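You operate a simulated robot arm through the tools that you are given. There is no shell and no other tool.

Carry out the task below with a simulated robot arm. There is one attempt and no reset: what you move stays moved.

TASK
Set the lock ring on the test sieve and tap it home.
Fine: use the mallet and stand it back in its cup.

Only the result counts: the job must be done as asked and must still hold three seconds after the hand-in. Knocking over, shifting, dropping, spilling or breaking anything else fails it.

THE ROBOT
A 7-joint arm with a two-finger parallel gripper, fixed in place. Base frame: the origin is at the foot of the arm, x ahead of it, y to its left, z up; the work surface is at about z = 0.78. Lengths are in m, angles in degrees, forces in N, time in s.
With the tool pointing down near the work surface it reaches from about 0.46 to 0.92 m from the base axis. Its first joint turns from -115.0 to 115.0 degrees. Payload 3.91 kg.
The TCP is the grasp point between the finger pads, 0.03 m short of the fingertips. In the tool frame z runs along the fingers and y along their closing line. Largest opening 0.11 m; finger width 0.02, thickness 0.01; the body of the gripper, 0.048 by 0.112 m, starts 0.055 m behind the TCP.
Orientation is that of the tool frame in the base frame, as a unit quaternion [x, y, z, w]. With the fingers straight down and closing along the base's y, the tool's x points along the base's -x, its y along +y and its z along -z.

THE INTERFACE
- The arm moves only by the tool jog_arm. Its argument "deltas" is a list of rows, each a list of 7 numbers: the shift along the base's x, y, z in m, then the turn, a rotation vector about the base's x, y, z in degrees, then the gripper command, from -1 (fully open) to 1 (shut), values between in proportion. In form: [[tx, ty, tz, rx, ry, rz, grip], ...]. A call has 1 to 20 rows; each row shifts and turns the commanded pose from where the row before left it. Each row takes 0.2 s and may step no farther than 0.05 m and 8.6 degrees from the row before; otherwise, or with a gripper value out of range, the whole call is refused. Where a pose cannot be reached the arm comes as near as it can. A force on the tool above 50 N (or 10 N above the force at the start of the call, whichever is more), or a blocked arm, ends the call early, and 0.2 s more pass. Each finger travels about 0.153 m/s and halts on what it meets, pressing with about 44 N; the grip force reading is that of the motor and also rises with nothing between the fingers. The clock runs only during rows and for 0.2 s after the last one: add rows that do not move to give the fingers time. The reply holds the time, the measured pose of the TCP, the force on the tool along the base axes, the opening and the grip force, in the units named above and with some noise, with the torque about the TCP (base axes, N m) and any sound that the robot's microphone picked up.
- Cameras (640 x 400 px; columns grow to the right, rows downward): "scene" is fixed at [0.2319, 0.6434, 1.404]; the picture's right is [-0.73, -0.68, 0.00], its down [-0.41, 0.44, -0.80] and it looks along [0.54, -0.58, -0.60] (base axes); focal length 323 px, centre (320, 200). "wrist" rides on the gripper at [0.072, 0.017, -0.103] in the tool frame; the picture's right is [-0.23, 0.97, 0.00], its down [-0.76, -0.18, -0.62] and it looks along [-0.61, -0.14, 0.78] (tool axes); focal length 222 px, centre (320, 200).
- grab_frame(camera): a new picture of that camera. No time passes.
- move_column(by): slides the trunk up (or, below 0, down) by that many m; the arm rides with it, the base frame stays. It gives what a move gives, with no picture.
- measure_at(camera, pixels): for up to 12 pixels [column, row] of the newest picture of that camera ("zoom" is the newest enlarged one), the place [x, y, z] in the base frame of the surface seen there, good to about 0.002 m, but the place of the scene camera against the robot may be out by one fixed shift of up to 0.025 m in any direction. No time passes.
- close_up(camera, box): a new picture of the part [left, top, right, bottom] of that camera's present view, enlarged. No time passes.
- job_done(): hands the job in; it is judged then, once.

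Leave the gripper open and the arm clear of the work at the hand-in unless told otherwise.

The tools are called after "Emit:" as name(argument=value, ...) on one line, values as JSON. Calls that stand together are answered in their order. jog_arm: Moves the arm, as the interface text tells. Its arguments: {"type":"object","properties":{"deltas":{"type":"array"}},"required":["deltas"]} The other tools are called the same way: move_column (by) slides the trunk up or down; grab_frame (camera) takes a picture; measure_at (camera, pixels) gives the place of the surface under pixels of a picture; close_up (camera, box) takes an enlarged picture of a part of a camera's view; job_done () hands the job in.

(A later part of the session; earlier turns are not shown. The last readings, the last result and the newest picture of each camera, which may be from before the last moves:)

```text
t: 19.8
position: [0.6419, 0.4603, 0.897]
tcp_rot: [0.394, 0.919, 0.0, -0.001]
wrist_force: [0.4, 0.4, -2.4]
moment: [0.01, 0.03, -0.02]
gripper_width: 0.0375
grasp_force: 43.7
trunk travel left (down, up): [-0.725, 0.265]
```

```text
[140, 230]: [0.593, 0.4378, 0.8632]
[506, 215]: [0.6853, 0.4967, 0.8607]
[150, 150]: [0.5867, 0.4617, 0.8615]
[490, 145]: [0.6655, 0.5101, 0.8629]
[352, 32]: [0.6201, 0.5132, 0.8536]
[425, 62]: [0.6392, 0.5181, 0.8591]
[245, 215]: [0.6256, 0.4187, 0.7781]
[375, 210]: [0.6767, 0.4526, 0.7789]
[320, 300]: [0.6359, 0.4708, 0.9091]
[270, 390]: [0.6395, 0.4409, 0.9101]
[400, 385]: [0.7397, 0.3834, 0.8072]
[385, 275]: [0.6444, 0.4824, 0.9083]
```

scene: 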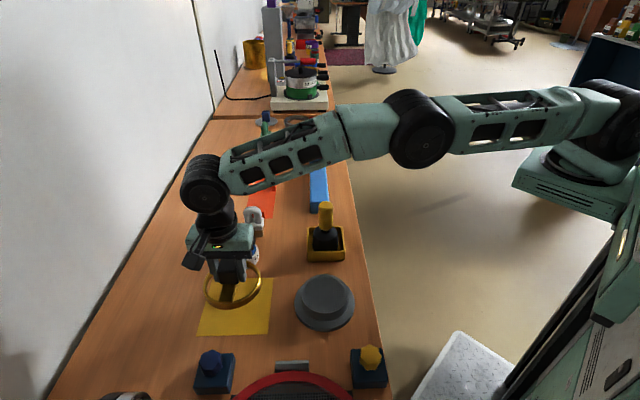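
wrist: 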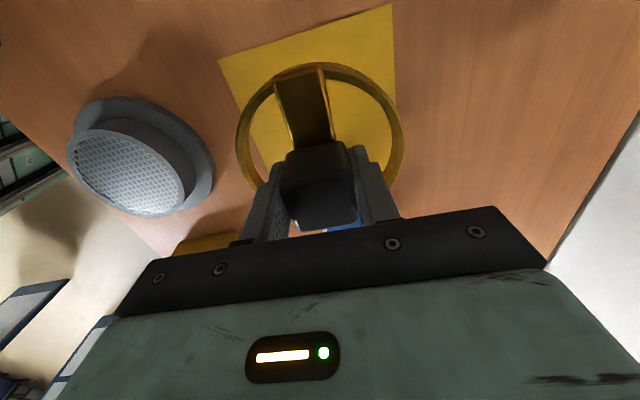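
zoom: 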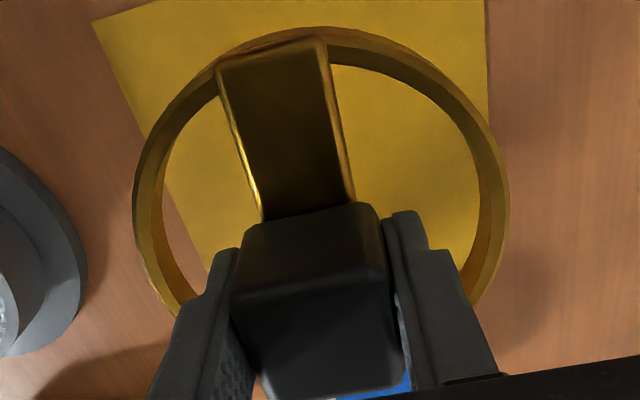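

The ring's centre is within about 1 mm of the TCP, it is level, and its bottom is about 0.046 below the TCP. I'll move partway toward the sieve, to about (0.572, 0.392), to see collar and ring in one picture.

Emit:
jog_arm(deltas=[[-0.004, -0.004, 0, 0, 0, 0, 1], [-0.008, -0.008, 0, 0, 0, 0, 1], [-0.01, -0.01, 0, 0, 0, 0, 1], [-0.012, -0.012, 0, 0, 0, 0, 1], [-0.012, -0.012, 0, 0, 0, 0, 1], [-0.012, -0.012, 0, 0, 0, 0, 1], [-0.008, -0.008, 0, 0, 0, 0, 1], [-0.004, -0.004, 0, 0, 0, 0, 1], [0, 0, 0, 0, 0, 0, 1], [0, 0, 0, 0, 0, 0, 1]])

Emit:
grab_frame(camera="wrist")

Emit:
grab_frame(camera="scene")

```text
t: 22.0
position: [0.5723, 0.391, 0.8966]
tcp_rot: [0.393, 0.919, 0.0, 0.0]
wrist_force: [0.0, 0.8, -0.9]
moment: [0.0, -0.02, 0.0]
gripper_width: 0.0373
grasp_force: 44.1
trunk travel left (down, up): [-0.725, 0.265]
```

```text
taken
```

wrist: 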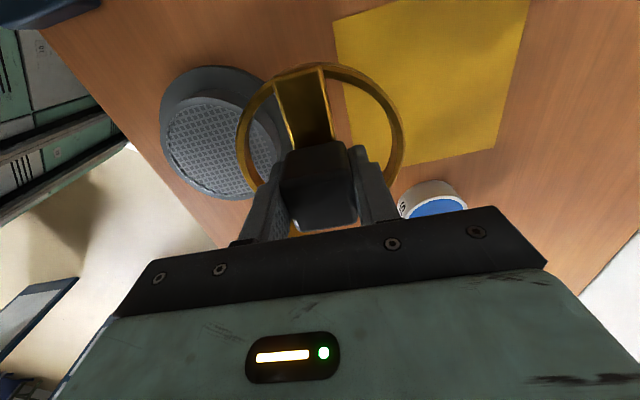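

```text
taken
```

scene: 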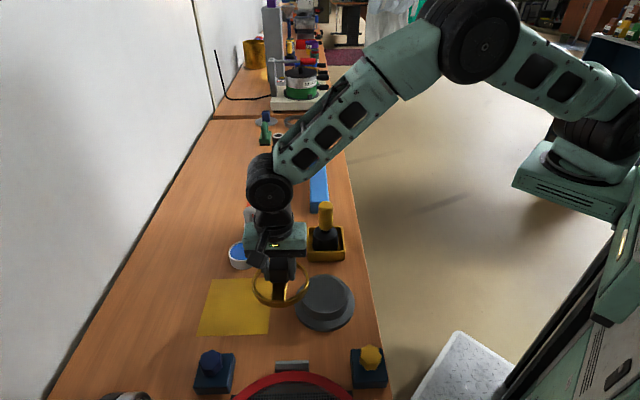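

Both are in view: the ring at (320,130), the sieve at (215,140). I'll zoom in on both cameras and measure collar and ring edges together.

Emit:
close_up(camera="wrist", box=[150, 55, 310, 215])

```text
2.50 times, centred on (230, 135) of wrist
```

zoom: 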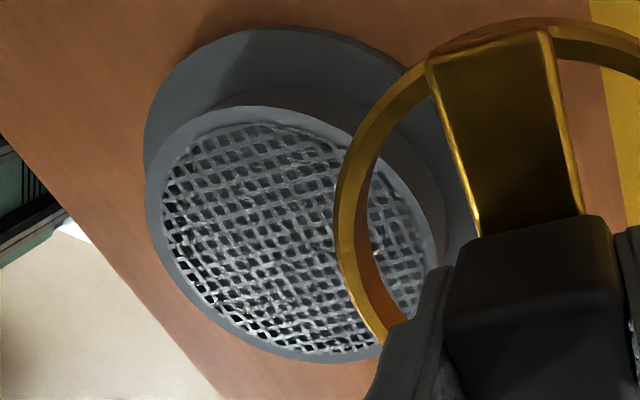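

Emit:
measure_at(camera="zoom", pixels=[[149, 205], [160, 150], [200, 117], [245, 108], [290, 113], [330, 130], [165, 265], [205, 317], [250, 345], [310, 360], [350, 358], [428, 240]])

Emit:
measure_at(camera="zoom", pixels=[[147, 205], [180, 128], [225, 109], [270, 109], [310, 120], [146, 185], [180, 292], [230, 336], [280, 356], [330, 361], [400, 180], [420, 215]])

Emit:
close_up(camera="scene", box=[235, 240, 365, 340])

```text
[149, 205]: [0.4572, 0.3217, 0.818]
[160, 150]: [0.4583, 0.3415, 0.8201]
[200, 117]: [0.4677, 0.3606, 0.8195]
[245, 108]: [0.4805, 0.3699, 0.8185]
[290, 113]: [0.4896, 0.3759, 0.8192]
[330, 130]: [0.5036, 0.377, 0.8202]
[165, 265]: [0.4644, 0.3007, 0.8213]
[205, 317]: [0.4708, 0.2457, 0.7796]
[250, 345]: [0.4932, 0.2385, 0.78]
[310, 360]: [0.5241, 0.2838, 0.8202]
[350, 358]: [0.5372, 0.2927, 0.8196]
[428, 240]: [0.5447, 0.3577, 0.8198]
```

```text
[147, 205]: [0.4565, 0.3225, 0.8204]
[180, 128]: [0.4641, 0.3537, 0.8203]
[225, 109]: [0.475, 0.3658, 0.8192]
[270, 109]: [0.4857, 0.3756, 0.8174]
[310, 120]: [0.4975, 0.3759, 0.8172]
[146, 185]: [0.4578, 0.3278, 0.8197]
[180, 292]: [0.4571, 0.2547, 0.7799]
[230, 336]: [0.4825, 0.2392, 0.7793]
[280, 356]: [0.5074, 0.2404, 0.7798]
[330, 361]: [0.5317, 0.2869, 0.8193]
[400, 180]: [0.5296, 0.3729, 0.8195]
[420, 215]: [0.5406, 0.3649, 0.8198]
```

```text
4.00 times, centred on (300, 290) of scene
```

zoom: 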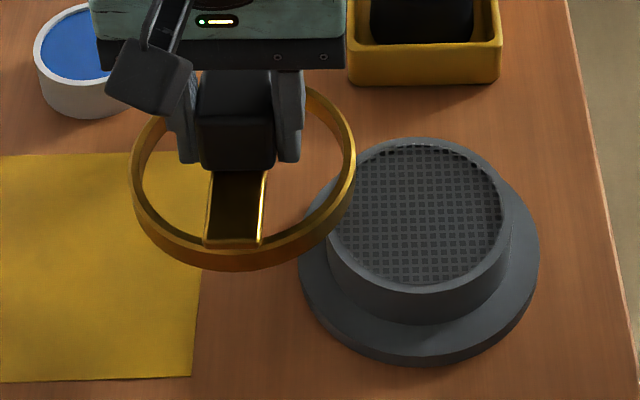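

The wrist fit gives a collar centre of (0.506, 0.328) with radius 0.049. I'll cross-check with the scene camera by measuring collar and ring in that same zoom.

Emit:
measure_at(camera="zoom", pixels=[[330, 245], [420, 140], [508, 195], [500, 245], [460, 283], [420, 292], [370, 280], [470, 152], [375, 153], [495, 170], [345, 262], [485, 265]])

Emit:
measure_at(camera="zoom", pixels=[[135, 165], [350, 160], [145, 205], [170, 232], [200, 245], [290, 240], [325, 215], [345, 185], [320, 100], [160, 125], [235, 243], [340, 125]])

```text
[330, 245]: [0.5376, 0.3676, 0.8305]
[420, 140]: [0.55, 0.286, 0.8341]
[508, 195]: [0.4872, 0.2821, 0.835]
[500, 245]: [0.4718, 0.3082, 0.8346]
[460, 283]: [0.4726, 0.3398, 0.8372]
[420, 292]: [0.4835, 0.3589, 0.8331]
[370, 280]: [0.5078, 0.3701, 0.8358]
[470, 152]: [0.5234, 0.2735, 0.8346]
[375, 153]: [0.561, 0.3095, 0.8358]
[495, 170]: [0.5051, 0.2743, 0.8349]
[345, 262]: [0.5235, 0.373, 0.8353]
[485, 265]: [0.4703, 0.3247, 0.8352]
```

```text
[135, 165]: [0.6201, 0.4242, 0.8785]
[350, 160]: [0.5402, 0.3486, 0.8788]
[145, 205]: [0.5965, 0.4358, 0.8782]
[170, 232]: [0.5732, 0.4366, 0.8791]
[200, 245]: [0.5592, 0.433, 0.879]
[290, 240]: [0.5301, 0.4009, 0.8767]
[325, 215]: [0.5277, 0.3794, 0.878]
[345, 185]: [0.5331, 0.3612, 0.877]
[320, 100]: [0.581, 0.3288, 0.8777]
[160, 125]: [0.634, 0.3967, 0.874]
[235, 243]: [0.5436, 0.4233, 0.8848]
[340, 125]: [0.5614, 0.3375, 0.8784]
```

The two cameras agree within about 2 mm: the shift needed is about (-0.0645, -0.062). I'll move that far at the present height, where the ring bottom stays 3 cm above the collar, and refine there.

Emit:
jog_arm(deltas=[[-0.004, -0.004, 0, 0, 0, 0, 1], [-0.008, -0.008, 0, 0, 0, 0, 1], [-0.01, -0.01, 0, 0, 0, 0, 1], [-0.012, -0.012, 0, 0, 0, 0, 1], [-0.012, -0.011, 0, 0, 0, 0, 1], [-0.01, -0.009, 0, 0, 0, 0, 1], [-0.006, -0.006, 0, 0, 0, 0, 1], [-0.0025, -0.002, 0, 0, 0, 0, 1], [0, 0, 0, 0, 0, 0, 1], [0, 0, 0, 0, 0, 0, 1]])

Emit:
close_up(camera="wrist", box=[224, 50, 416, 230])

Emit:
close_up(camera="scene", box=[255, 240, 395, 350])

```text
t: 24.2
position: [0.5082, 0.3286, 0.8961]
tcp_rot: [0.393, 0.92, 0.001, 0.001]
wrist_force: [-0.1, 0.5, -1.3]
moment: [0.0, -0.01, 0.01]
gripper_width: 0.0378
grasp_force: 44.3
trunk travel left (down, up): [-0.725, 0.265]
```

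```text
2.22 times, centred on (320, 140) of wrist
```

zoom: 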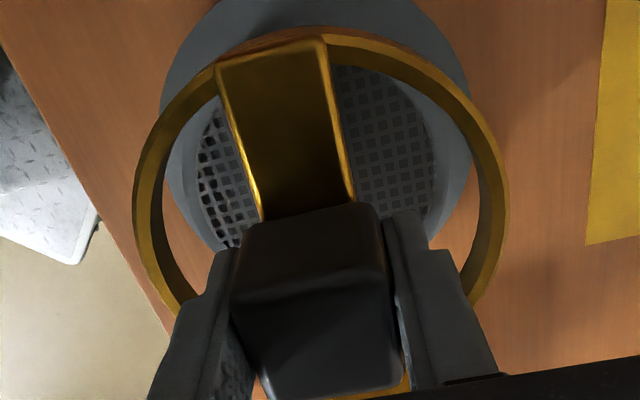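

```text
3.64 times, centred on (325, 295) of scene
```

zoom: 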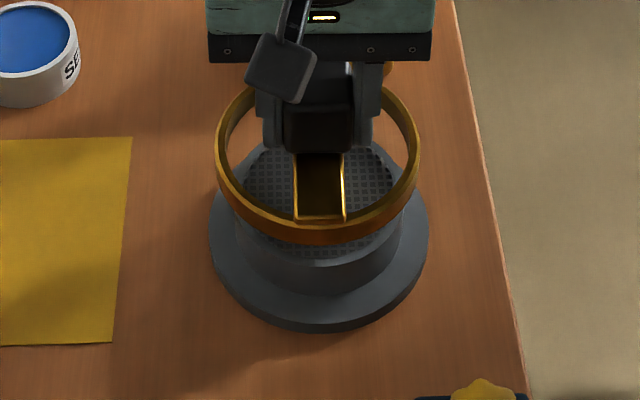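

Ring and collar look lined up. I'll lower 24 mm so the ring's bottom hovers about 5 mm above the collar, where any offset shows best.

Emit:
jog_arm(deltas=[[0, 0, -0.004, 0, 0, 0, 1], [0, 0, -0.006, 0, 0, 0, 1], [0, 0, -0.006, 0, 0, 0, 1], [0, 0, -0.005, 0, 0, 0, 1], [0, 0, -0.003, 0, 0, 0, 1], [0, 0, 0, 0, 0, 0, 1]])

Emit:
close_up(camera="wrist", box=[224, 50, 416, 230])

Emit:
close_up(camera="scene", box=[265, 255, 385, 345])

```text
t: 25.6
position: [0.5078, 0.3285, 0.873]
tcp_rot: [0.392, 0.92, 0.0, 0.0]
wrist_force: [-0.2, 1.1, -0.9]
moment: [0.01, -0.01, 0.04]
gripper_width: 0.0375
grasp_force: 44.2
trunk travel left (down, up): [-0.725, 0.265]
```

```text
2.22 times, centred on (320, 140) of wrist
```

zoom: 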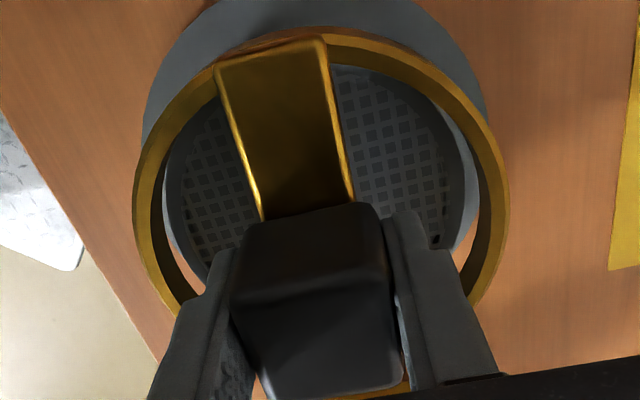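

```text
4.44 times, centred on (325, 300) of scene
```

zoom: 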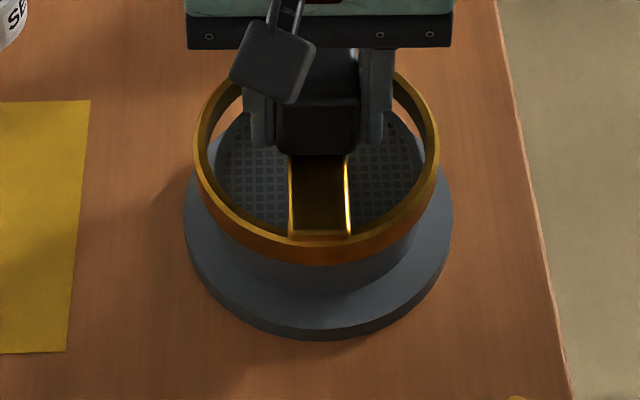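

Left to right, the ring spans about 196–440 and the flange 184–453 in the zoom. Both centre at about 318, so they line up across the picture. I'll check the other direction by measuring front and rear edges.

Emit:
measure_at(camera="zoom", pixels=[[197, 160], [437, 160], [210, 200], [240, 226], [270, 240], [370, 240], [400, 222], [428, 192], [405, 88], [225, 95], [203, 135], [432, 135]])

Emit:
measure_at(camera="zoom", pixels=[[186, 205], [451, 205], [200, 255], [230, 295], [270, 320], [318, 328], [365, 320], [410, 295], [440, 255], [189, 230], [448, 230], [318, 285]])

```text
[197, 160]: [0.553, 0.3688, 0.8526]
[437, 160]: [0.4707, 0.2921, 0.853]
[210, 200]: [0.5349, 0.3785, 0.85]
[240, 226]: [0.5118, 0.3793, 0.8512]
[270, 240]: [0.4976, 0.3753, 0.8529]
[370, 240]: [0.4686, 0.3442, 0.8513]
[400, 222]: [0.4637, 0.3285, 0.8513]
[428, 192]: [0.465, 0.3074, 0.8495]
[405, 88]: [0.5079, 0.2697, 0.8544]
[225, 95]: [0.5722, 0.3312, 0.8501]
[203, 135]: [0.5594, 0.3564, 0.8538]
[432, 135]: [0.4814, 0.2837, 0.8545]
```

```text
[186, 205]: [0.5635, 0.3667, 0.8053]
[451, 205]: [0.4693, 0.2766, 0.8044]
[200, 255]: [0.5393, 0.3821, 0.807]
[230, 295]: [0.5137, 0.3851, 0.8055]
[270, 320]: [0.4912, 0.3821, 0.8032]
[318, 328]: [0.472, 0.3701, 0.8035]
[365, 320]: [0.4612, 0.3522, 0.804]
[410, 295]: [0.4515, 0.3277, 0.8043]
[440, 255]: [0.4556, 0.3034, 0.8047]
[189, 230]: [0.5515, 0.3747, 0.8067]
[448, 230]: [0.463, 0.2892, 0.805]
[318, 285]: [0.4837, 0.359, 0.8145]
```

Both cameras now say the ring should shift by about (-0.0008, -0.001). I'll apply that, then lower 6 mm in 1 mm steps and read the force for contact.

Emit:
jog_arm(deltas=[[-0.0008, -0.001, 0, 0, 0, 0, 1], [0, 0, -0.001, 0, 0, 0, 1], [0, 0, -0.001, 0, 0, 0, 1], [0, 0, -0.001, 0, 0, 0, 1], [0, 0, -0.001, 0, 0, 0, 1], [0, 0, -0.001, 0, 0, 0, 1], [0, 0, -0.001, 0, 0, 0, 1], [0, 0, 0, 0, 0, 0, 1]])

Emit:
close_up(camera="scene", box=[265, 255, 385, 345])

```text
t: 27.4
position: [0.5068, 0.3286, 0.8663]
tcp_rot: [0.393, 0.92, 0.001, -0.001]
wrist_force: [-3.2, 3.2, 0.0]
moment: [0.17, 0.11, -0.05]
gripper_width: 0.0374
grasp_force: 43.7
trunk travel left (down, up): [-0.725, 0.265]
```

```text
4.44 times, centred on (325, 300) of scene
```

zoom: 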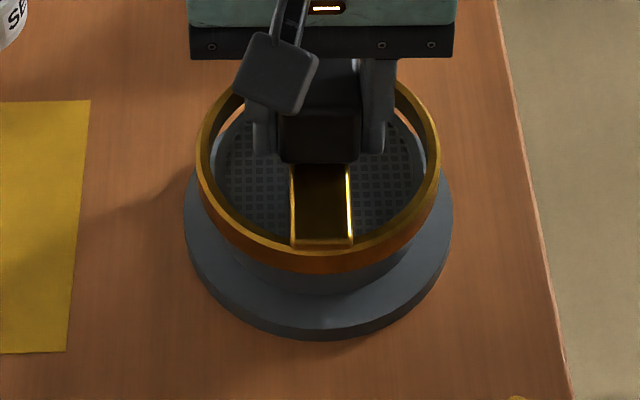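

A side force of (-3.2, +3.2) N has appeared with no vertical push, so the ring has started onto the collar but is slightly too far toward +x/-y. I'll ease 0.7 mm the other way in each axis.

Emit:
jog_arm(deltas=[[-0.0007, 0.0007, 0, 0, 0, 0, 1], [0, 0, 0, 0, 0, 0, 1]])

```text
t: 28.0
position: [0.506, 0.3278, 0.8654]
tcp_rot: [0.393, 0.919, 0.0, 0.001]
wrist_force: [0.3, 0.4, -1.5]
moment: [0.01, 0.0, -0.01]
gripper_width: 0.0377
grasp_force: 43.8
trunk travel left (down, up): [-0.725, 0.265]
```

The side force is gone. I'll lower another 4 mm in 1 mm steps.

Emit:
jog_arm(deltas=[[0, 0, -0.001, 0, 0, 0, 1], [0, 0, -0.001, 0, 0, 0, 1], [0, 0, -0.001, 0, 0, 0, 1], [0, 0, -0.001, 0, 0, 0, 1], [0, 0, 0, 0, 0, 0, 1]])

Emit:
close_up(camera="scene", box=[265, 255, 385, 345])

Emit:
close_up(camera="wrist", box=[224, 50, 416, 230])

```text
t: 29.2
position: [0.5054, 0.3292, 0.8615]
tcp_rot: [0.392, 0.92, 0.0, 0.0]
wrist_force: [1.2, 0.5, 5.4]
moment: [-0.15, 0.19, 0.1]
gripper_width: 0.0375
grasp_force: 44.1
trunk travel left (down, up): [-0.725, 0.265]
```

```text
4.44 times, centred on (325, 300) of scene
```

zoom: 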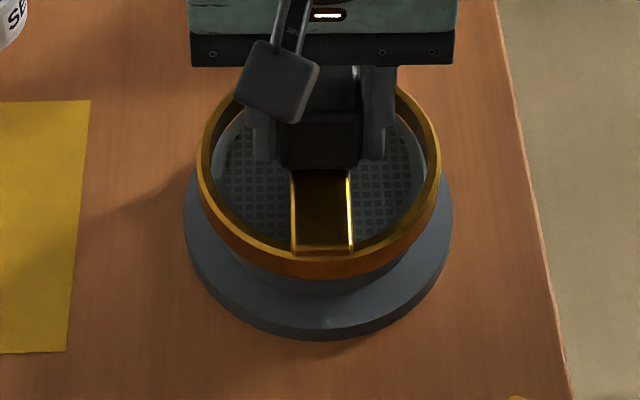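

```text
2.22 times, centred on (320, 140) of wrist
```

zoom: 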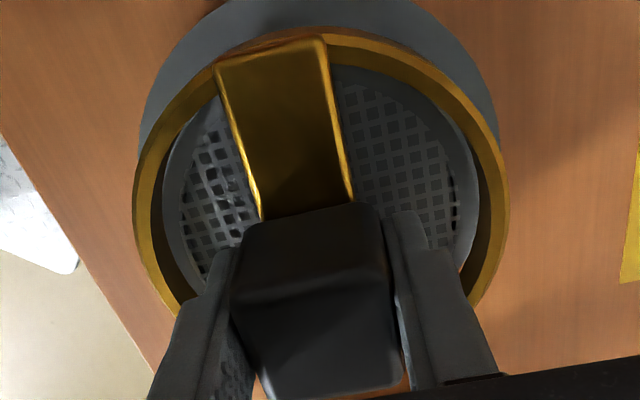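

Now there is about 7 N upward, and the torque places the contact on the -x/-y side of the rim. The ring needs to go slightly toward -x/-y. I'll ease up 1 mm, shift by (-0.0006, -0.0005), and go down again.

Emit:
jog_arm(deltas=[[0, 0, 0.001, 0, 0, 0, 1], [-0.0006, -0.0005, 0, 0, 0, 0, 1], [0, 0, -0.001, 0, 0, 0, 1], [0, 0, 0, 0, 0, 0, 1]])

```text
t: 30.2
position: [0.506, 0.3291, 0.8623]
tcp_rot: [0.393, 0.919, 0.001, 0.001]
wrist_force: [6.8, 7.7, 2.3]
moment: [-0.19, 0.05, 0.19]
gripper_width: 0.0372
grasp_force: 44.1
trunk travel left (down, up): [-0.725, 0.265]
```

The side load is now (6.8, 7.7) N toward +x/+y, so the ring really is engaged on the collar and that shift was too much. I'll go back by (0.0007, 0.0006) and recheck.

Emit:
jog_arm(deltas=[[0.0007, 0.0006, 0, 0, 0, 0, 1], [0, 0, 0, 0, 0, 0, 1]])

Emit:
close_up(camera="scene", box=[275, 265, 375, 340])

```text
t: 30.8
position: [0.5057, 0.329, 0.8614]
tcp_rot: [0.393, 0.92, 0.0, 0.0]
wrist_force: [2.3, 6.4, 5.4]
moment: [0.13, -0.2, 0.02]
gripper_width: 0.0375
grasp_force: 43.7
trunk travel left (down, up): [-0.725, 0.265]
```

```text
5.33 times, centred on (325, 302) of scene
```

zoom: 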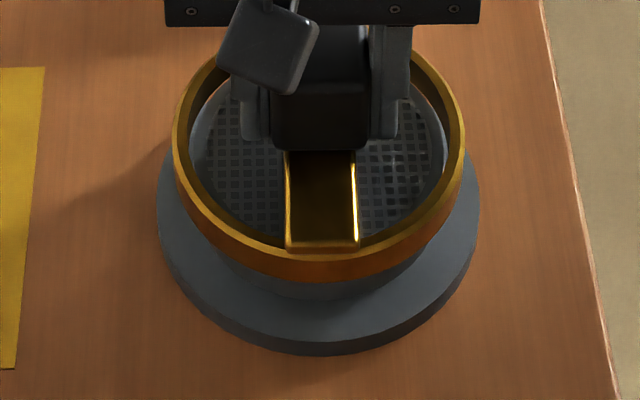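

A residual +y side load remains. I'll ease +0.0005 in y, then lower 2 mm and see how the resistance builds.

Emit:
jog_arm(deltas=[[0.0001, 0.0005, 0, 0, 0, 0, 1], [0, 0, -0.001, 0, 0, 0, 1], [0, 0, -0.001, 0, 0, 0, 1], [0, 0, 0, 0, 0, 0, 1]])

Emit:
close_up(camera="scene", box=[275, 265, 375, 340])

Emit:
close_up(camera="wrist", box=[224, 50, 416, 230])

```text
t: 31.8
position: [0.5042, 0.328, 0.8605]
tcp_rot: [0.394, 0.919, -0.001, 0.0]
wrist_force: [-1.8, 2.3, 13.5]
moment: [0.0, 0.12, -0.05]
gripper_width: 0.0373
grasp_force: 43.5
trunk travel left (down, up): [-0.725, 0.265]
```

```text
5.33 times, centred on (325, 302) of scene
```

zoom: 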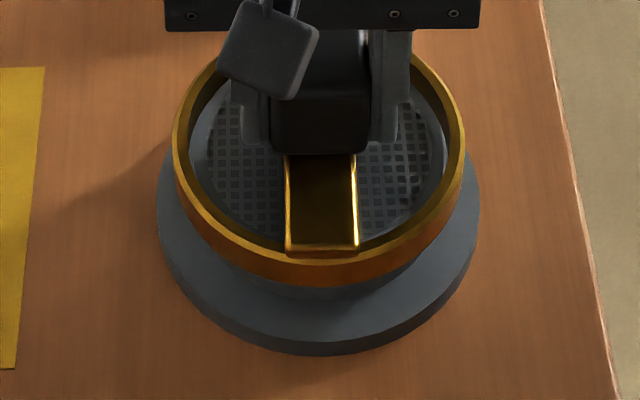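

```text
2.22 times, centred on (320, 140) of wrist
```

zoom: 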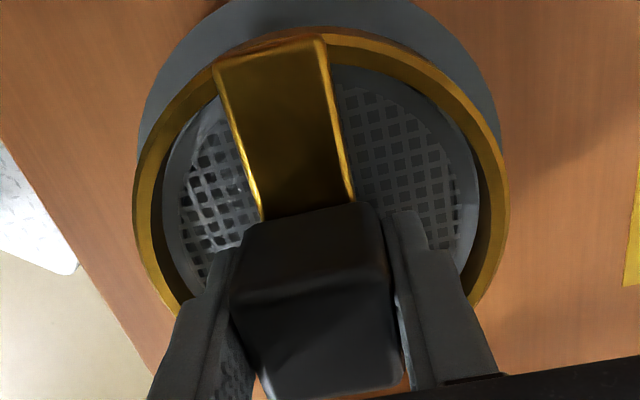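

Vertical resistance has grown to 13 N with little side load, which looks like a snug fit starting to bind. I'll measure the ring's top and bar against the flange to see how far it has engaged and whether it is level.

Emit:
measure_at(camera="zoom", pixels=[[138, 195], [505, 190], [180, 105], [465, 100], [165, 290], [490, 265], [270, 80], [300, 160], [380, 130], [200, 170], [160, 90], [480, 80]])

Emit:
close_up(camera="scene", box=[275, 265, 375, 340])

Emit:
measure_at(camera="zoom", pixels=[[180, 170], [456, 170], [200, 215], [250, 248], [320, 248], [400, 238], [445, 195], [435, 75], [205, 80], [320, 285], [320, 310], [320, 200]])

```text
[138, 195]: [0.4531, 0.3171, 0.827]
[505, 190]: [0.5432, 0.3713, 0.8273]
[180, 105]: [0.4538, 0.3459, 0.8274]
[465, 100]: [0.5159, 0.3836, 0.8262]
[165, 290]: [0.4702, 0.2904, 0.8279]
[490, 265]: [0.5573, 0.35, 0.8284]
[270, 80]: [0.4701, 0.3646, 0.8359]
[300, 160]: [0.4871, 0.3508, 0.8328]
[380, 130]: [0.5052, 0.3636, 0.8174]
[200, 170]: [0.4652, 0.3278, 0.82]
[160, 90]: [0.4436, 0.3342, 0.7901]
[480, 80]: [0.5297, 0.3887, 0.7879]
```

```text
5.33 times, centred on (325, 302) of scene
```

zoom: 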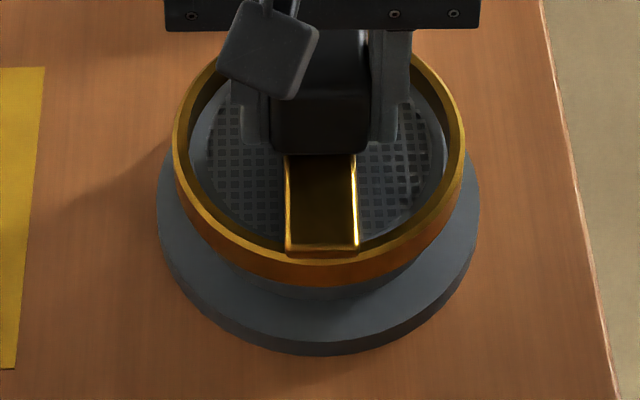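

```text
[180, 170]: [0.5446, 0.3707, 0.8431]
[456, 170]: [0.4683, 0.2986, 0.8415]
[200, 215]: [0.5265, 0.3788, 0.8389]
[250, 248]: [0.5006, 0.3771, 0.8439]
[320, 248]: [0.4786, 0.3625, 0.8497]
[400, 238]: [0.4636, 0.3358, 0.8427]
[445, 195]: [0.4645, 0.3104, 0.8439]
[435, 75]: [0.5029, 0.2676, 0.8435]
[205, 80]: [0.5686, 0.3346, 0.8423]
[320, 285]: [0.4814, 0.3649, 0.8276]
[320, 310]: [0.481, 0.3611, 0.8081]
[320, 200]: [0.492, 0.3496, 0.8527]
```

The ring top reads 0.827–0.828 all around, so it is level. About 8 mm of it is over the collar, leaving about 8 mm before the bar would touch the collar top. It is set squarely. I'll relieve the press by 1.5 mm, open the fingers gently, and rise.

Emit:
jog_arm(deltas=[[0, 0, 0.001, 0, 0, 0, 1], [0, 0, 0.0005, 0, 0, 0, 1], [0, 0, 0, 0, 0, 0, 0.2], [0, 0, 0, 0, 0, 0, 0], [0, 0, 0, 0, 0, 0, -0.3], [0, 0, 0, 0, 0, 0, -0.3], [0, 0, 0, 0, 0, 0, -0.3]])

Emit:
close_up(camera="scene", box=[275, 265, 375, 340])

```text
t: 33.4
position: [0.5064, 0.33, 0.8622]
tcp_rot: [0.393, 0.919, 0.0, 0.0]
wrist_force: [-0.4, 0.0, 0.4]
moment: [-0.01, -0.02, 0.01]
gripper_width: 0.0715
grasp_force: 0.0
trunk travel left (down, up): [-0.725, 0.265]
```

```text
5.33 times, centred on (325, 302) of scene
```

zoom: 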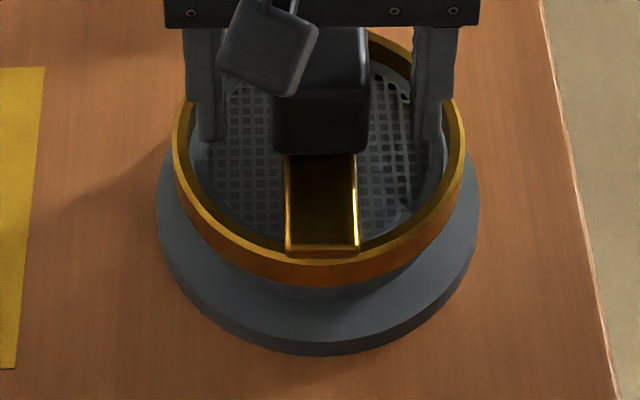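

The ring stayed put on the collar. I'll rise about 10 cm clear and look at it and at the mallet.

Emit:
jog_arm(deltas=[[0, 0, 0.01, 0, 0, 0, -0.3], [0, 0, 0.02, 0, 0, 0, -0.3], [0, 0, 0.03, 0, 0, 0, -0.3], [0, 0, 0.04, 0, 0, 0, -0.3], [0, 0, 0.04, 0, 0, 0, -1], [0, 0, 0, 0, 0, 0, -1], [0, 0, 0, 0, 0, 0, -1]])

Emit:
grab_frame(camera="wrist")

Emit:
grab_frame(camera="scene")

Emit:
close_up(camera="scene", box=[270, 190, 390, 345])

```text
t: 35.0
position: [0.5054, 0.3292, 1.0015]
tcp_rot: [0.393, 0.92, 0.0, 0.0]
wrist_force: [0.2, 0.1, 1.3]
moment: [0.0, 0.01, -0.02]
gripper_width: 0.11
grasp_force: 0.0
trunk travel left (down, up): [-0.725, 0.265]
```

```text
taken
```

wrist: 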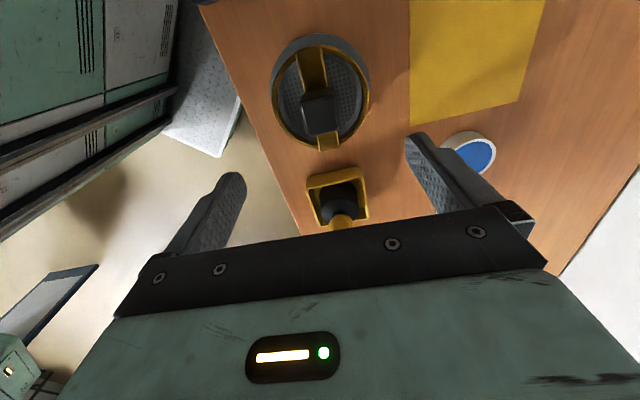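

```text
taken
```

scene: 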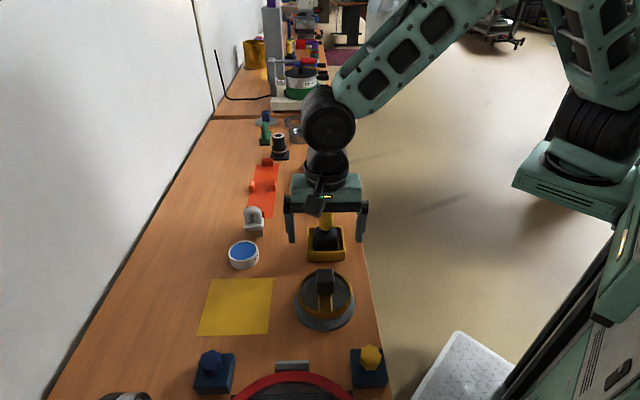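

```text
2.58 times, centred on (330, 268) of scene
```

zoom: 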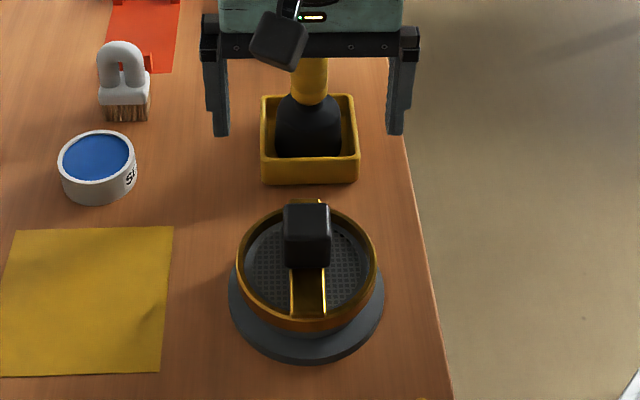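

The ring sits level on the sieve. Next is the mallet, in its cup near (0.61, 0.21), with the handle top at about z 0.92. I'll move just past it at a height of 1.05 to look down and find the handle's exact centre.

Emit:
jog_arm(deltas=[[0, 0, 0.025, 0, 0, 0, -1], [0, 0, 0.025, 0, 0, 0, -1], [0.027, -0.0296, 0, 0, 0, 0, -1], [0.027, -0.0296, 0, 0, 0, 0, -1], [0.027, -0.0296, 0, 0, 0, 0, -1], [0.027, -0.0296, 0, 0, 0, 0, -1], [0.027, -0.0296, 0, 0, 0, 0, -1], [0, 0, 0, 0, 0, 0, -1], [0, 0, 0, 0, 0, 0, -1]])

Emit:
grab_frame(camera="wrist")

```text
t: 37.0
position: [0.6413, 0.1812, 1.0501]
tcp_rot: [0.394, 0.919, 0.001, 0.0]
wrist_force: [-0.5, -0.6, -0.4]
moment: [0.0, -0.01, 0.02]
gripper_width: 0.1101
grasp_force: 0.0
trunk travel left (down, up): [-0.725, 0.265]
```

```text
taken
```

wrist: 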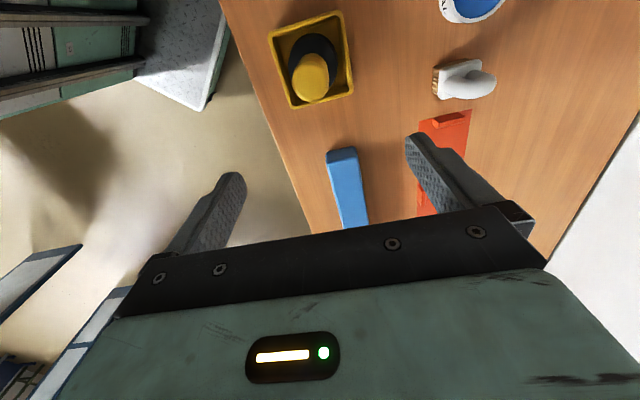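

The mallet is clear at (312,70). I'll zoom in and measure the handle top, sides, head and cup.

Emit:
close_up(camera="wrist", box=[256, 5, 368, 115])

```text
3.64 times, centred on (312, 60) of wrist
```

zoom: 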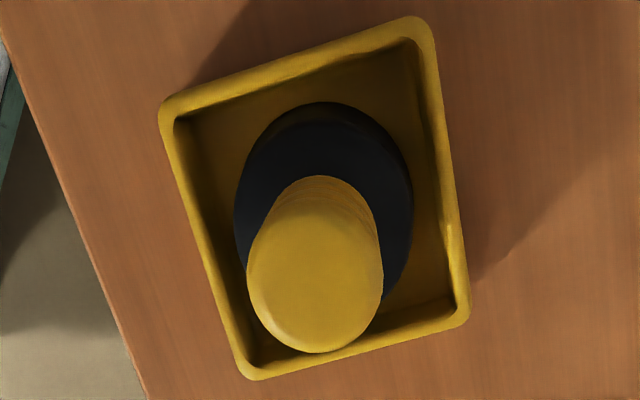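

Emit:
measure_at(camera="zoom", pixels=[[315, 295], [252, 285], [380, 285], [315, 350], [315, 240], [320, 190], [295, 190], [325, 135], [240, 200], [410, 200], [320, 105], [300, 150]])

Emit:
measure_at(camera="zoom", pixels=[[165, 105], [425, 25], [462, 315], [250, 372], [270, 75], [210, 230], [425, 90], [400, 130], [220, 140], [270, 260], [370, 255], [270, 320]])

```text
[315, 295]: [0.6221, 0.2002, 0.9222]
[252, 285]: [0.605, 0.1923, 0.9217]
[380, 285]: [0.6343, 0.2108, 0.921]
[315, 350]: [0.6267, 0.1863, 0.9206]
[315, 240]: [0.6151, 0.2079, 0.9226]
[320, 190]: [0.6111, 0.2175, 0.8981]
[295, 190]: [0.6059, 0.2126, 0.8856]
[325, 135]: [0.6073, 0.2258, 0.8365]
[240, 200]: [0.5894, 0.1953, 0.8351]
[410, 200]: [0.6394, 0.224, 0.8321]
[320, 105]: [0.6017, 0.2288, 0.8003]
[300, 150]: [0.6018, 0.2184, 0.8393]
```

```text
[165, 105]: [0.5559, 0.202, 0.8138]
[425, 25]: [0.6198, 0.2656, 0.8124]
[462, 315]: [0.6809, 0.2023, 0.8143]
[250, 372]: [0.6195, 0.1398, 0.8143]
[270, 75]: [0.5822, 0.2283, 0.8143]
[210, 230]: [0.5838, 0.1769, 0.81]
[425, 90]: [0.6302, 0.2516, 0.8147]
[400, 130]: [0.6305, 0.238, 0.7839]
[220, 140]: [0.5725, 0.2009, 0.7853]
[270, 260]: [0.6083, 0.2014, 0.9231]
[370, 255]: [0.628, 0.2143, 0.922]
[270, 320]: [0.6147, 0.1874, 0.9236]
```

The handle is round, about 35 mm across, centred at (0.619, 0.202) with its top at z 0.922. The head is below about 0.84 and the cup centre is at the same place, with its floor at about 0.784. I'll centre over it and lower in steps to TCP z ≈ 0.88.

Emit:
jog_arm(deltas=[[-0.0221, 0.0205, 0, 0, 0, 0, -1], [0, 0, 0, 0, 0, 0, -1], [0, 0, -0.03, 0, 0, 0, -1], [0, 0, -0.03, 0, 0, 0, -1], [0, 0, -0.03, 0, 0, 0, -1], [0, 0, 0, 0, 0, 0, -1], [0, 0, 0, 0, 0, 0, -1]])

Emit:
grab_frame(camera="wrist")

Emit:
close_up(camera="scene", box=[270, 150, 390, 270])

```text
t: 38.6
position: [0.6187, 0.2014, 0.9617]
tcp_rot: [0.393, 0.92, -0.001, -0.001]
wrist_force: [-1.1, 0.5, 1.0]
moment: [0.02, 0.01, -0.02]
gripper_width: 0.1101
grasp_force: 0.0
trunk travel left (down, up): [-0.725, 0.265]
```

```text
taken
```

wrist: 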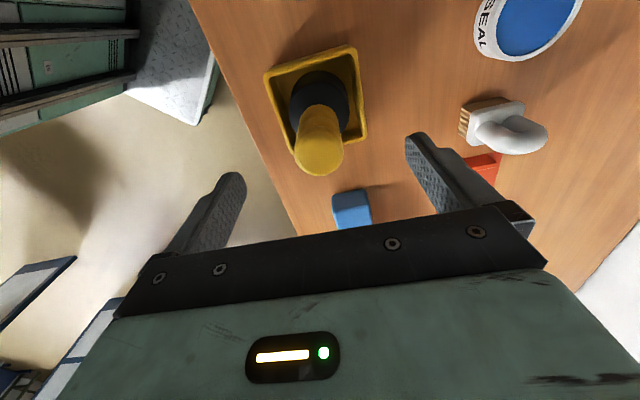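

```text
3.33 times, centred on (330, 210) of scene
```

zoom: 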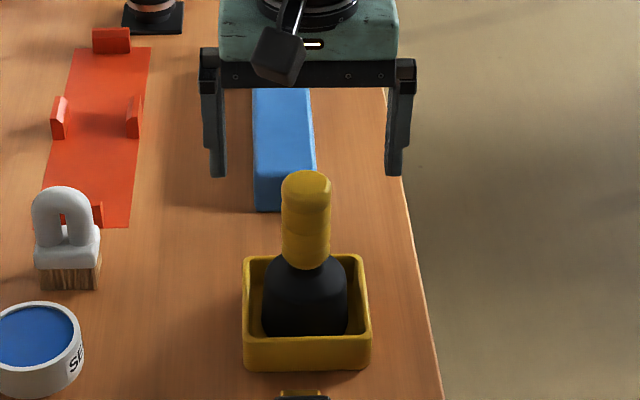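

The handle is midway between the fingers: 307 against a midpoint of 305 in the scene zoom, and column 321 in the wrist view. I'll lower 8 cm and close.

Emit:
jog_arm(deltas=[[0, 0, -0.02, 0, 0, 0, -1], [0, 0, -0.02, 0, 0, 0, -1], [0, 0, -0.02, 0, 0, 0, -1], [0, 0, -0.0215, 0, 0, 0, -1], [0, 0, 0, 0, 0, 0, -1], [0, 0, 0, 0, 0, 0, -1]])

Emit:
close_up(camera="scene", box=[270, 150, 390, 270])

Emit:
grab_frame(camera="wrist")

```text
t: 40.0
position: [0.6206, 0.2028, 0.881]
tcp_rot: [0.392, 0.92, 0.0, 0.0]
wrist_force: [0.2, -0.1, 0.2]
moment: [-0.02, -0.01, 0.0]
gripper_width: 0.11
grasp_force: 0.2
trunk travel left (down, up): [-0.725, 0.265]
```

```text
3.33 times, centred on (330, 210) of scene
```

zoom: 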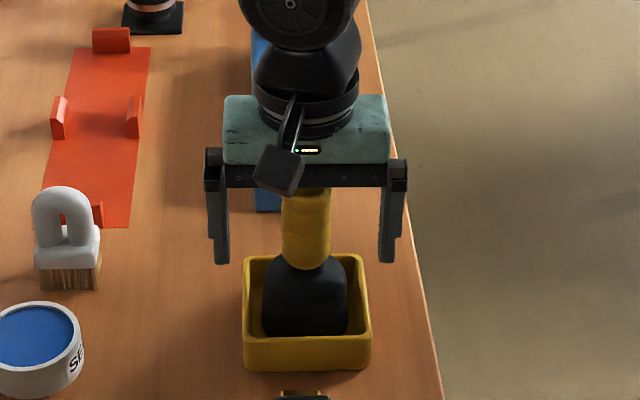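

```text
taken
```

wrist: 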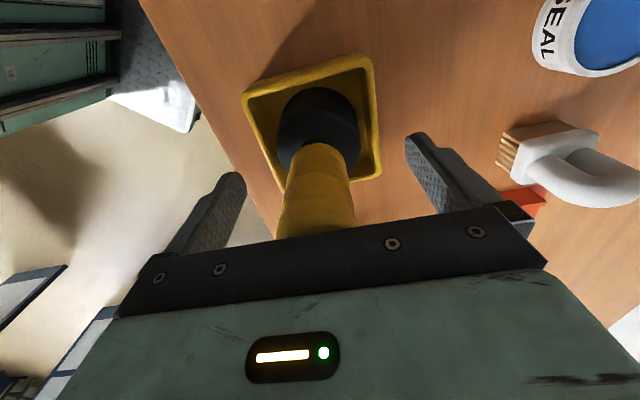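

The fingers straddle the handle above the head with no contact. I'll close gradually.

Emit:
jog_arm(deltas=[[0, 0, 0, 0, 0, 0, -0.2], [0, 0, 0, 0, 0, 0, 0.2], [0, 0, 0, 0, 0, 0, 0.35], [0, 0, 0, 0, 0, 0, 0.6], [0, 0, 0, 0, 0, 0, 1], [0, 0, 0, 0, 0, 0, 1], [0, 0, 0, 0, 0, 0, 1]])

Emit:
close_up(camera="scene", box=[270, 150, 390, 270])

Emit:
grab_frame(camera="wrist")

```text
t: 41.6
position: [0.6198, 0.2014, 0.8787]
tcp_rot: [0.394, 0.919, -0.001, 0.0]
wrist_force: [0.6, -1.4, -0.2]
moment: [-0.11, 0.12, -0.03]
gripper_width: 0.0358
grasp_force: 43.3
trunk travel left (down, up): [-0.725, 0.265]
```

```text
3.33 times, centred on (330, 210) of scene
```

zoom: 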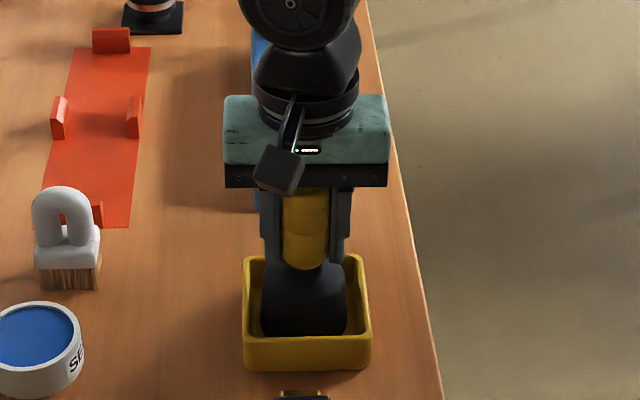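

```text
taken
```

wrist: 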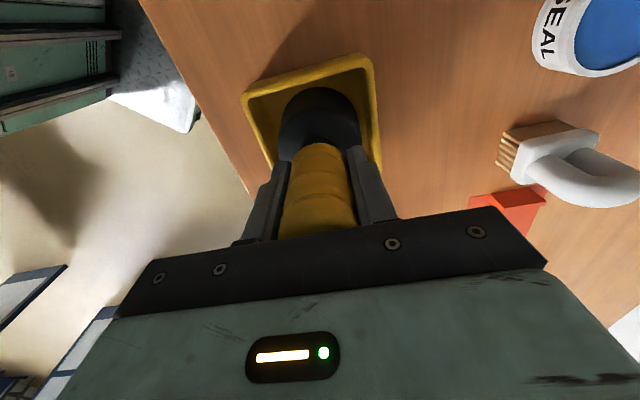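

The mallet is gripped at 36 mm. I'll lift slowly at first and check that it follows.

Emit:
jog_arm(deltas=[[0, 0, 0.001, 0, 0, 0, 1], [0, 0, 0.001, 0, 0, 0, 1], [0, 0, 0.002, 0, 0, 0, 1], [0, 0, 0.003, 0, 0, 0, 1], [0, 0, 0.004, 0, 0, 0, 1], [0, 0, 0.005, 0, 0, 0, 1], [0, 0, 0, 0, 0, 0, 1]])

Emit:
close_up(camera="scene", box=[270, 150, 390, 270])

```text
t: 43.2
position: [0.6182, 0.2015, 0.8957]
tcp_rot: [0.393, 0.919, 0.001, 0.0]
wrist_force: [0.4, 0.1, -3.8]
moment: [0.0, -0.02, 0.01]
gripper_width: 0.0355
grasp_force: 44.2
trunk travel left (down, up): [-0.725, 0.265]
```

```text
3.33 times, centred on (330, 210) of scene
```

zoom: 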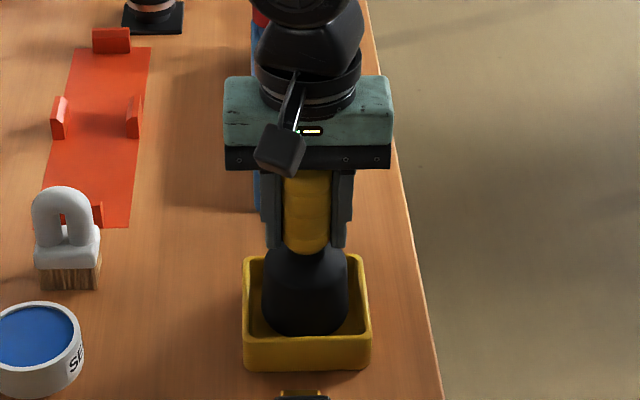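

The mallet follows with about 4 N of weight. I'll lift it clear of the cup, another 12 cm, with smooth steps.

Emit:
jog_arm(deltas=[[0, 0, 0.004, 0, 0, 0, 1], [0, 0, 0.008, 0, 0, 0, 1], [0, 0, 0.012, 0, 0, 0, 1], [0, 0, 0.014, 0, 0, 0, 1], [0, 0, 0.014, 0, 0, 0, 1], [0, 0, 0.014, 0, 0, 0, 1], [0, 0, 0.014, 0, 0, 0, 1], [0, 0, 0.014, 0, 0, 0, 1], [0, 0, 0.012, 0, 0, 0, 1], [0, 0, 0.008, 0, 0, 0, 1], [0, 0, 0.004, 0, 0, 0, 1], [0, 0, 0, 0, 0, 0, 1]])

Emit:
grab_frame(camera="wrist")

Emit:
close_up(camera="scene", box=[265, 120, 395, 345])

```text
t: 45.8
position: [0.62, 0.2005, 1.0143]
tcp_rot: [0.393, 0.92, 0.001, 0.0]
wrist_force: [0.1, -0.2, -4.7]
moment: [0.01, -0.02, -0.01]
gripper_width: 0.0355
grasp_force: 44.2
trunk travel left (down, up): [-0.725, 0.265]
```

```text
taken
```

wrist: 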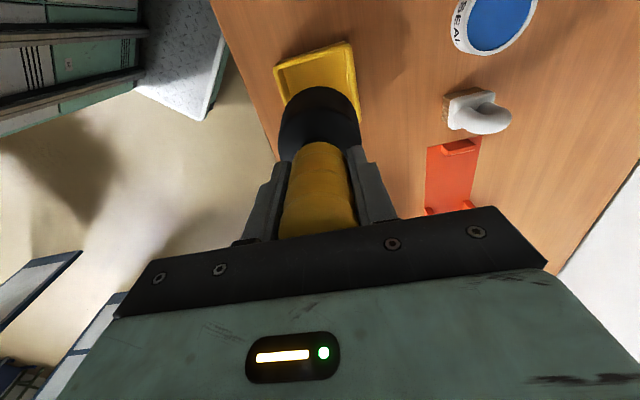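

```text
1.78 times, centred on (330, 232) of scene
```

zoom: 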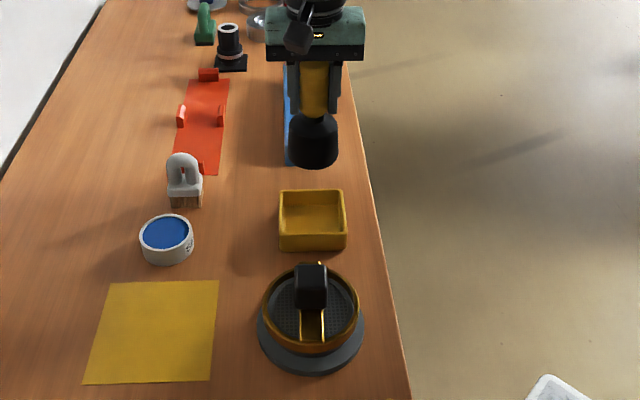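

The mallet is up with its bottom near z 0.918, well above the knob top at about 0.874. I'll carry it over the ring's knob at (0.506, 0.329) with a smooth ramp.

Emit:
jog_arm(deltas=[[-0.0045, 0.0051, 0, 0, 0, 0, 1], [-0.0102, 0.0115, 0, 0, 0, 0, 1], [-0.0147, 0.0166, 0, 0, 0, 0, 1], [-0.0181, 0.0204, 0, 0, 0, 0, 1], [-0.0181, 0.0204, 0, 0, 0, 0, 1], [-0.0181, 0.0204, 0, 0, 0, 0, 1], [-0.0147, 0.0166, 0, 0, 0, 0, 1], [-0.0102, 0.0115, 0, 0, 0, 0, 1], [-0.0044, 0.005, 0, 0, 0, 0, 1], [0, 0, 0, 0, 0, 0, 1], [0, 0, 0, 0, 0, 0, 1]])

Emit:
grab_frame(camera="wrist")

Emit:
close_up(camera="scene", box=[255, 180, 395, 345])

```text
t: 48.2
position: [0.5056, 0.3291, 1.0147]
tcp_rot: [0.393, 0.919, 0.001, 0.0]
wrist_force: [-0.8, -0.2, -4.1]
moment: [-0.03, 0.03, -0.01]
gripper_width: 0.0354
grasp_force: 44.1
trunk travel left (down, up): [-0.725, 0.265]
```

```text
taken
```

wrist: 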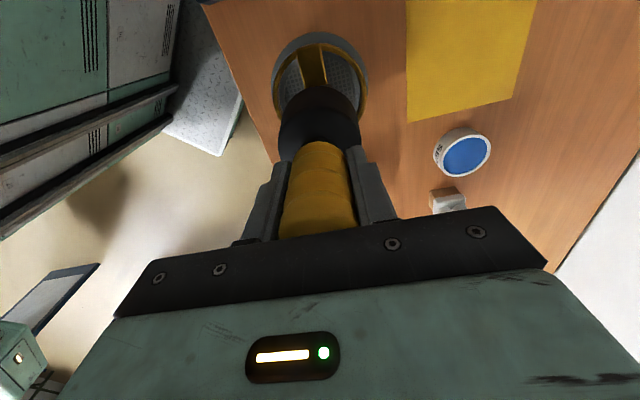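

```text
2.42 times, centred on (325, 262) of scene
```

zoom: 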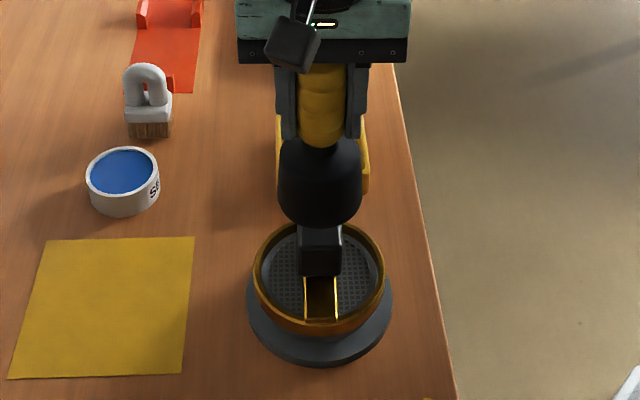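

The mallet is centred over the knob, column 319 against 320. Contact should come at TCP z ≈ 0.970, so I'll lower to about 0.979 first.

Emit:
jog_arm(deltas=[[0, 0, -0.005, 0, 0, 0, 1], [0, 0, -0.01, 0, 0, 0, 1], [0, 0, -0.01, 0, 0, 0, 1], [0, 0, -0.007, 0, 0, 0, 1], [0, 0, -0.003, 0, 0, 0, 1], [0, 0, 0, 0, 0, 0, 1]])

Emit:
close_up(camera="scene", box=[255, 200, 395, 345])

```text
t: 49.6
position: [0.5061, 0.329, 0.9789]
tcp_rot: [0.392, 0.92, 0.0, 0.0]
wrist_force: [-0.1, -0.4, -3.1]
moment: [-0.03, -0.01, 0.0]
gripper_width: 0.0352
grasp_force: 44.1
trunk travel left (down, up): [-0.725, 0.265]
```

```text
2.76 times, centred on (325, 272) of scene
```

zoom: 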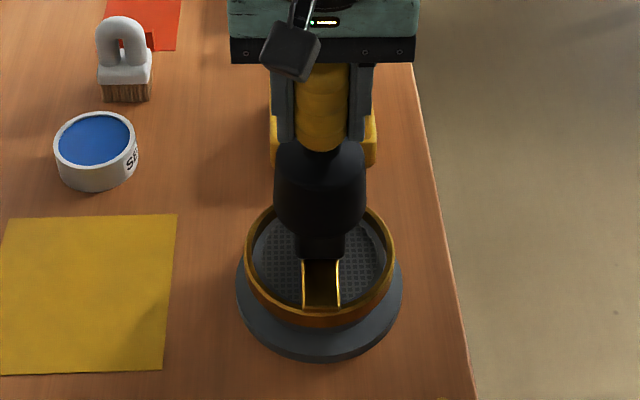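

The mallet is about 9 mm above the knob. First tap: a quick 13 mm down and straight back up, while reading force and sound.

Emit:
jog_arm(deltas=[[0, 0, -0.013, 0, 0, 0, 1], [0, 0, 0.015, 0, 0, 0, 1], [0, 0, 0, 0, 0, 0, 1]])

Emit:
close_up(camera="scene", box=[255, 200, 395, 345])

```text
t: 50.4
position: [0.5056, 0.3299, 0.9803]
tcp_rot: [0.393, 0.92, 0.001, 0.0]
wrist_force: [-0.9, -0.3, -4.4]
moment: [0.02, -0.03, -0.04]
gripper_width: 0.0354
grasp_force: 44.1
trunk travel left (down, up): [-0.725, 0.265]
```

```text
2.76 times, centred on (325, 272) of scene
```

zoom: 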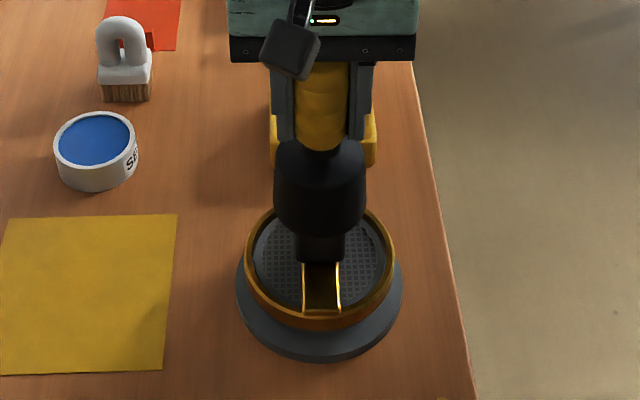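

The bar end moved from row 307 to 313, so the tap drove the ring down a bit; no sound was reported. I'll measure the ring's height and level.

Emit:
measure_at(camera="zoom", pixels=[[320, 290], [320, 308], [250, 265], [390, 262], [265, 295], [375, 295], [290, 312], [350, 312], [265, 220], [380, 222], [270, 270], [370, 270]])

```text
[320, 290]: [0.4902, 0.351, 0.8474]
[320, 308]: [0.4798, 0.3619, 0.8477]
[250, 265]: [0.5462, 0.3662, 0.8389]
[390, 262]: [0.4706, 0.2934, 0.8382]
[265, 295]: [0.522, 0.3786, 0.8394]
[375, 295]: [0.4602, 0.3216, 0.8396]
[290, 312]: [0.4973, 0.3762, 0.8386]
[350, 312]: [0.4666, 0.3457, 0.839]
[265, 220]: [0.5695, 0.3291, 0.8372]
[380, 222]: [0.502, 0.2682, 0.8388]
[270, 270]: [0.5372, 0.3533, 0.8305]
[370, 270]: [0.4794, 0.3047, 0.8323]
```

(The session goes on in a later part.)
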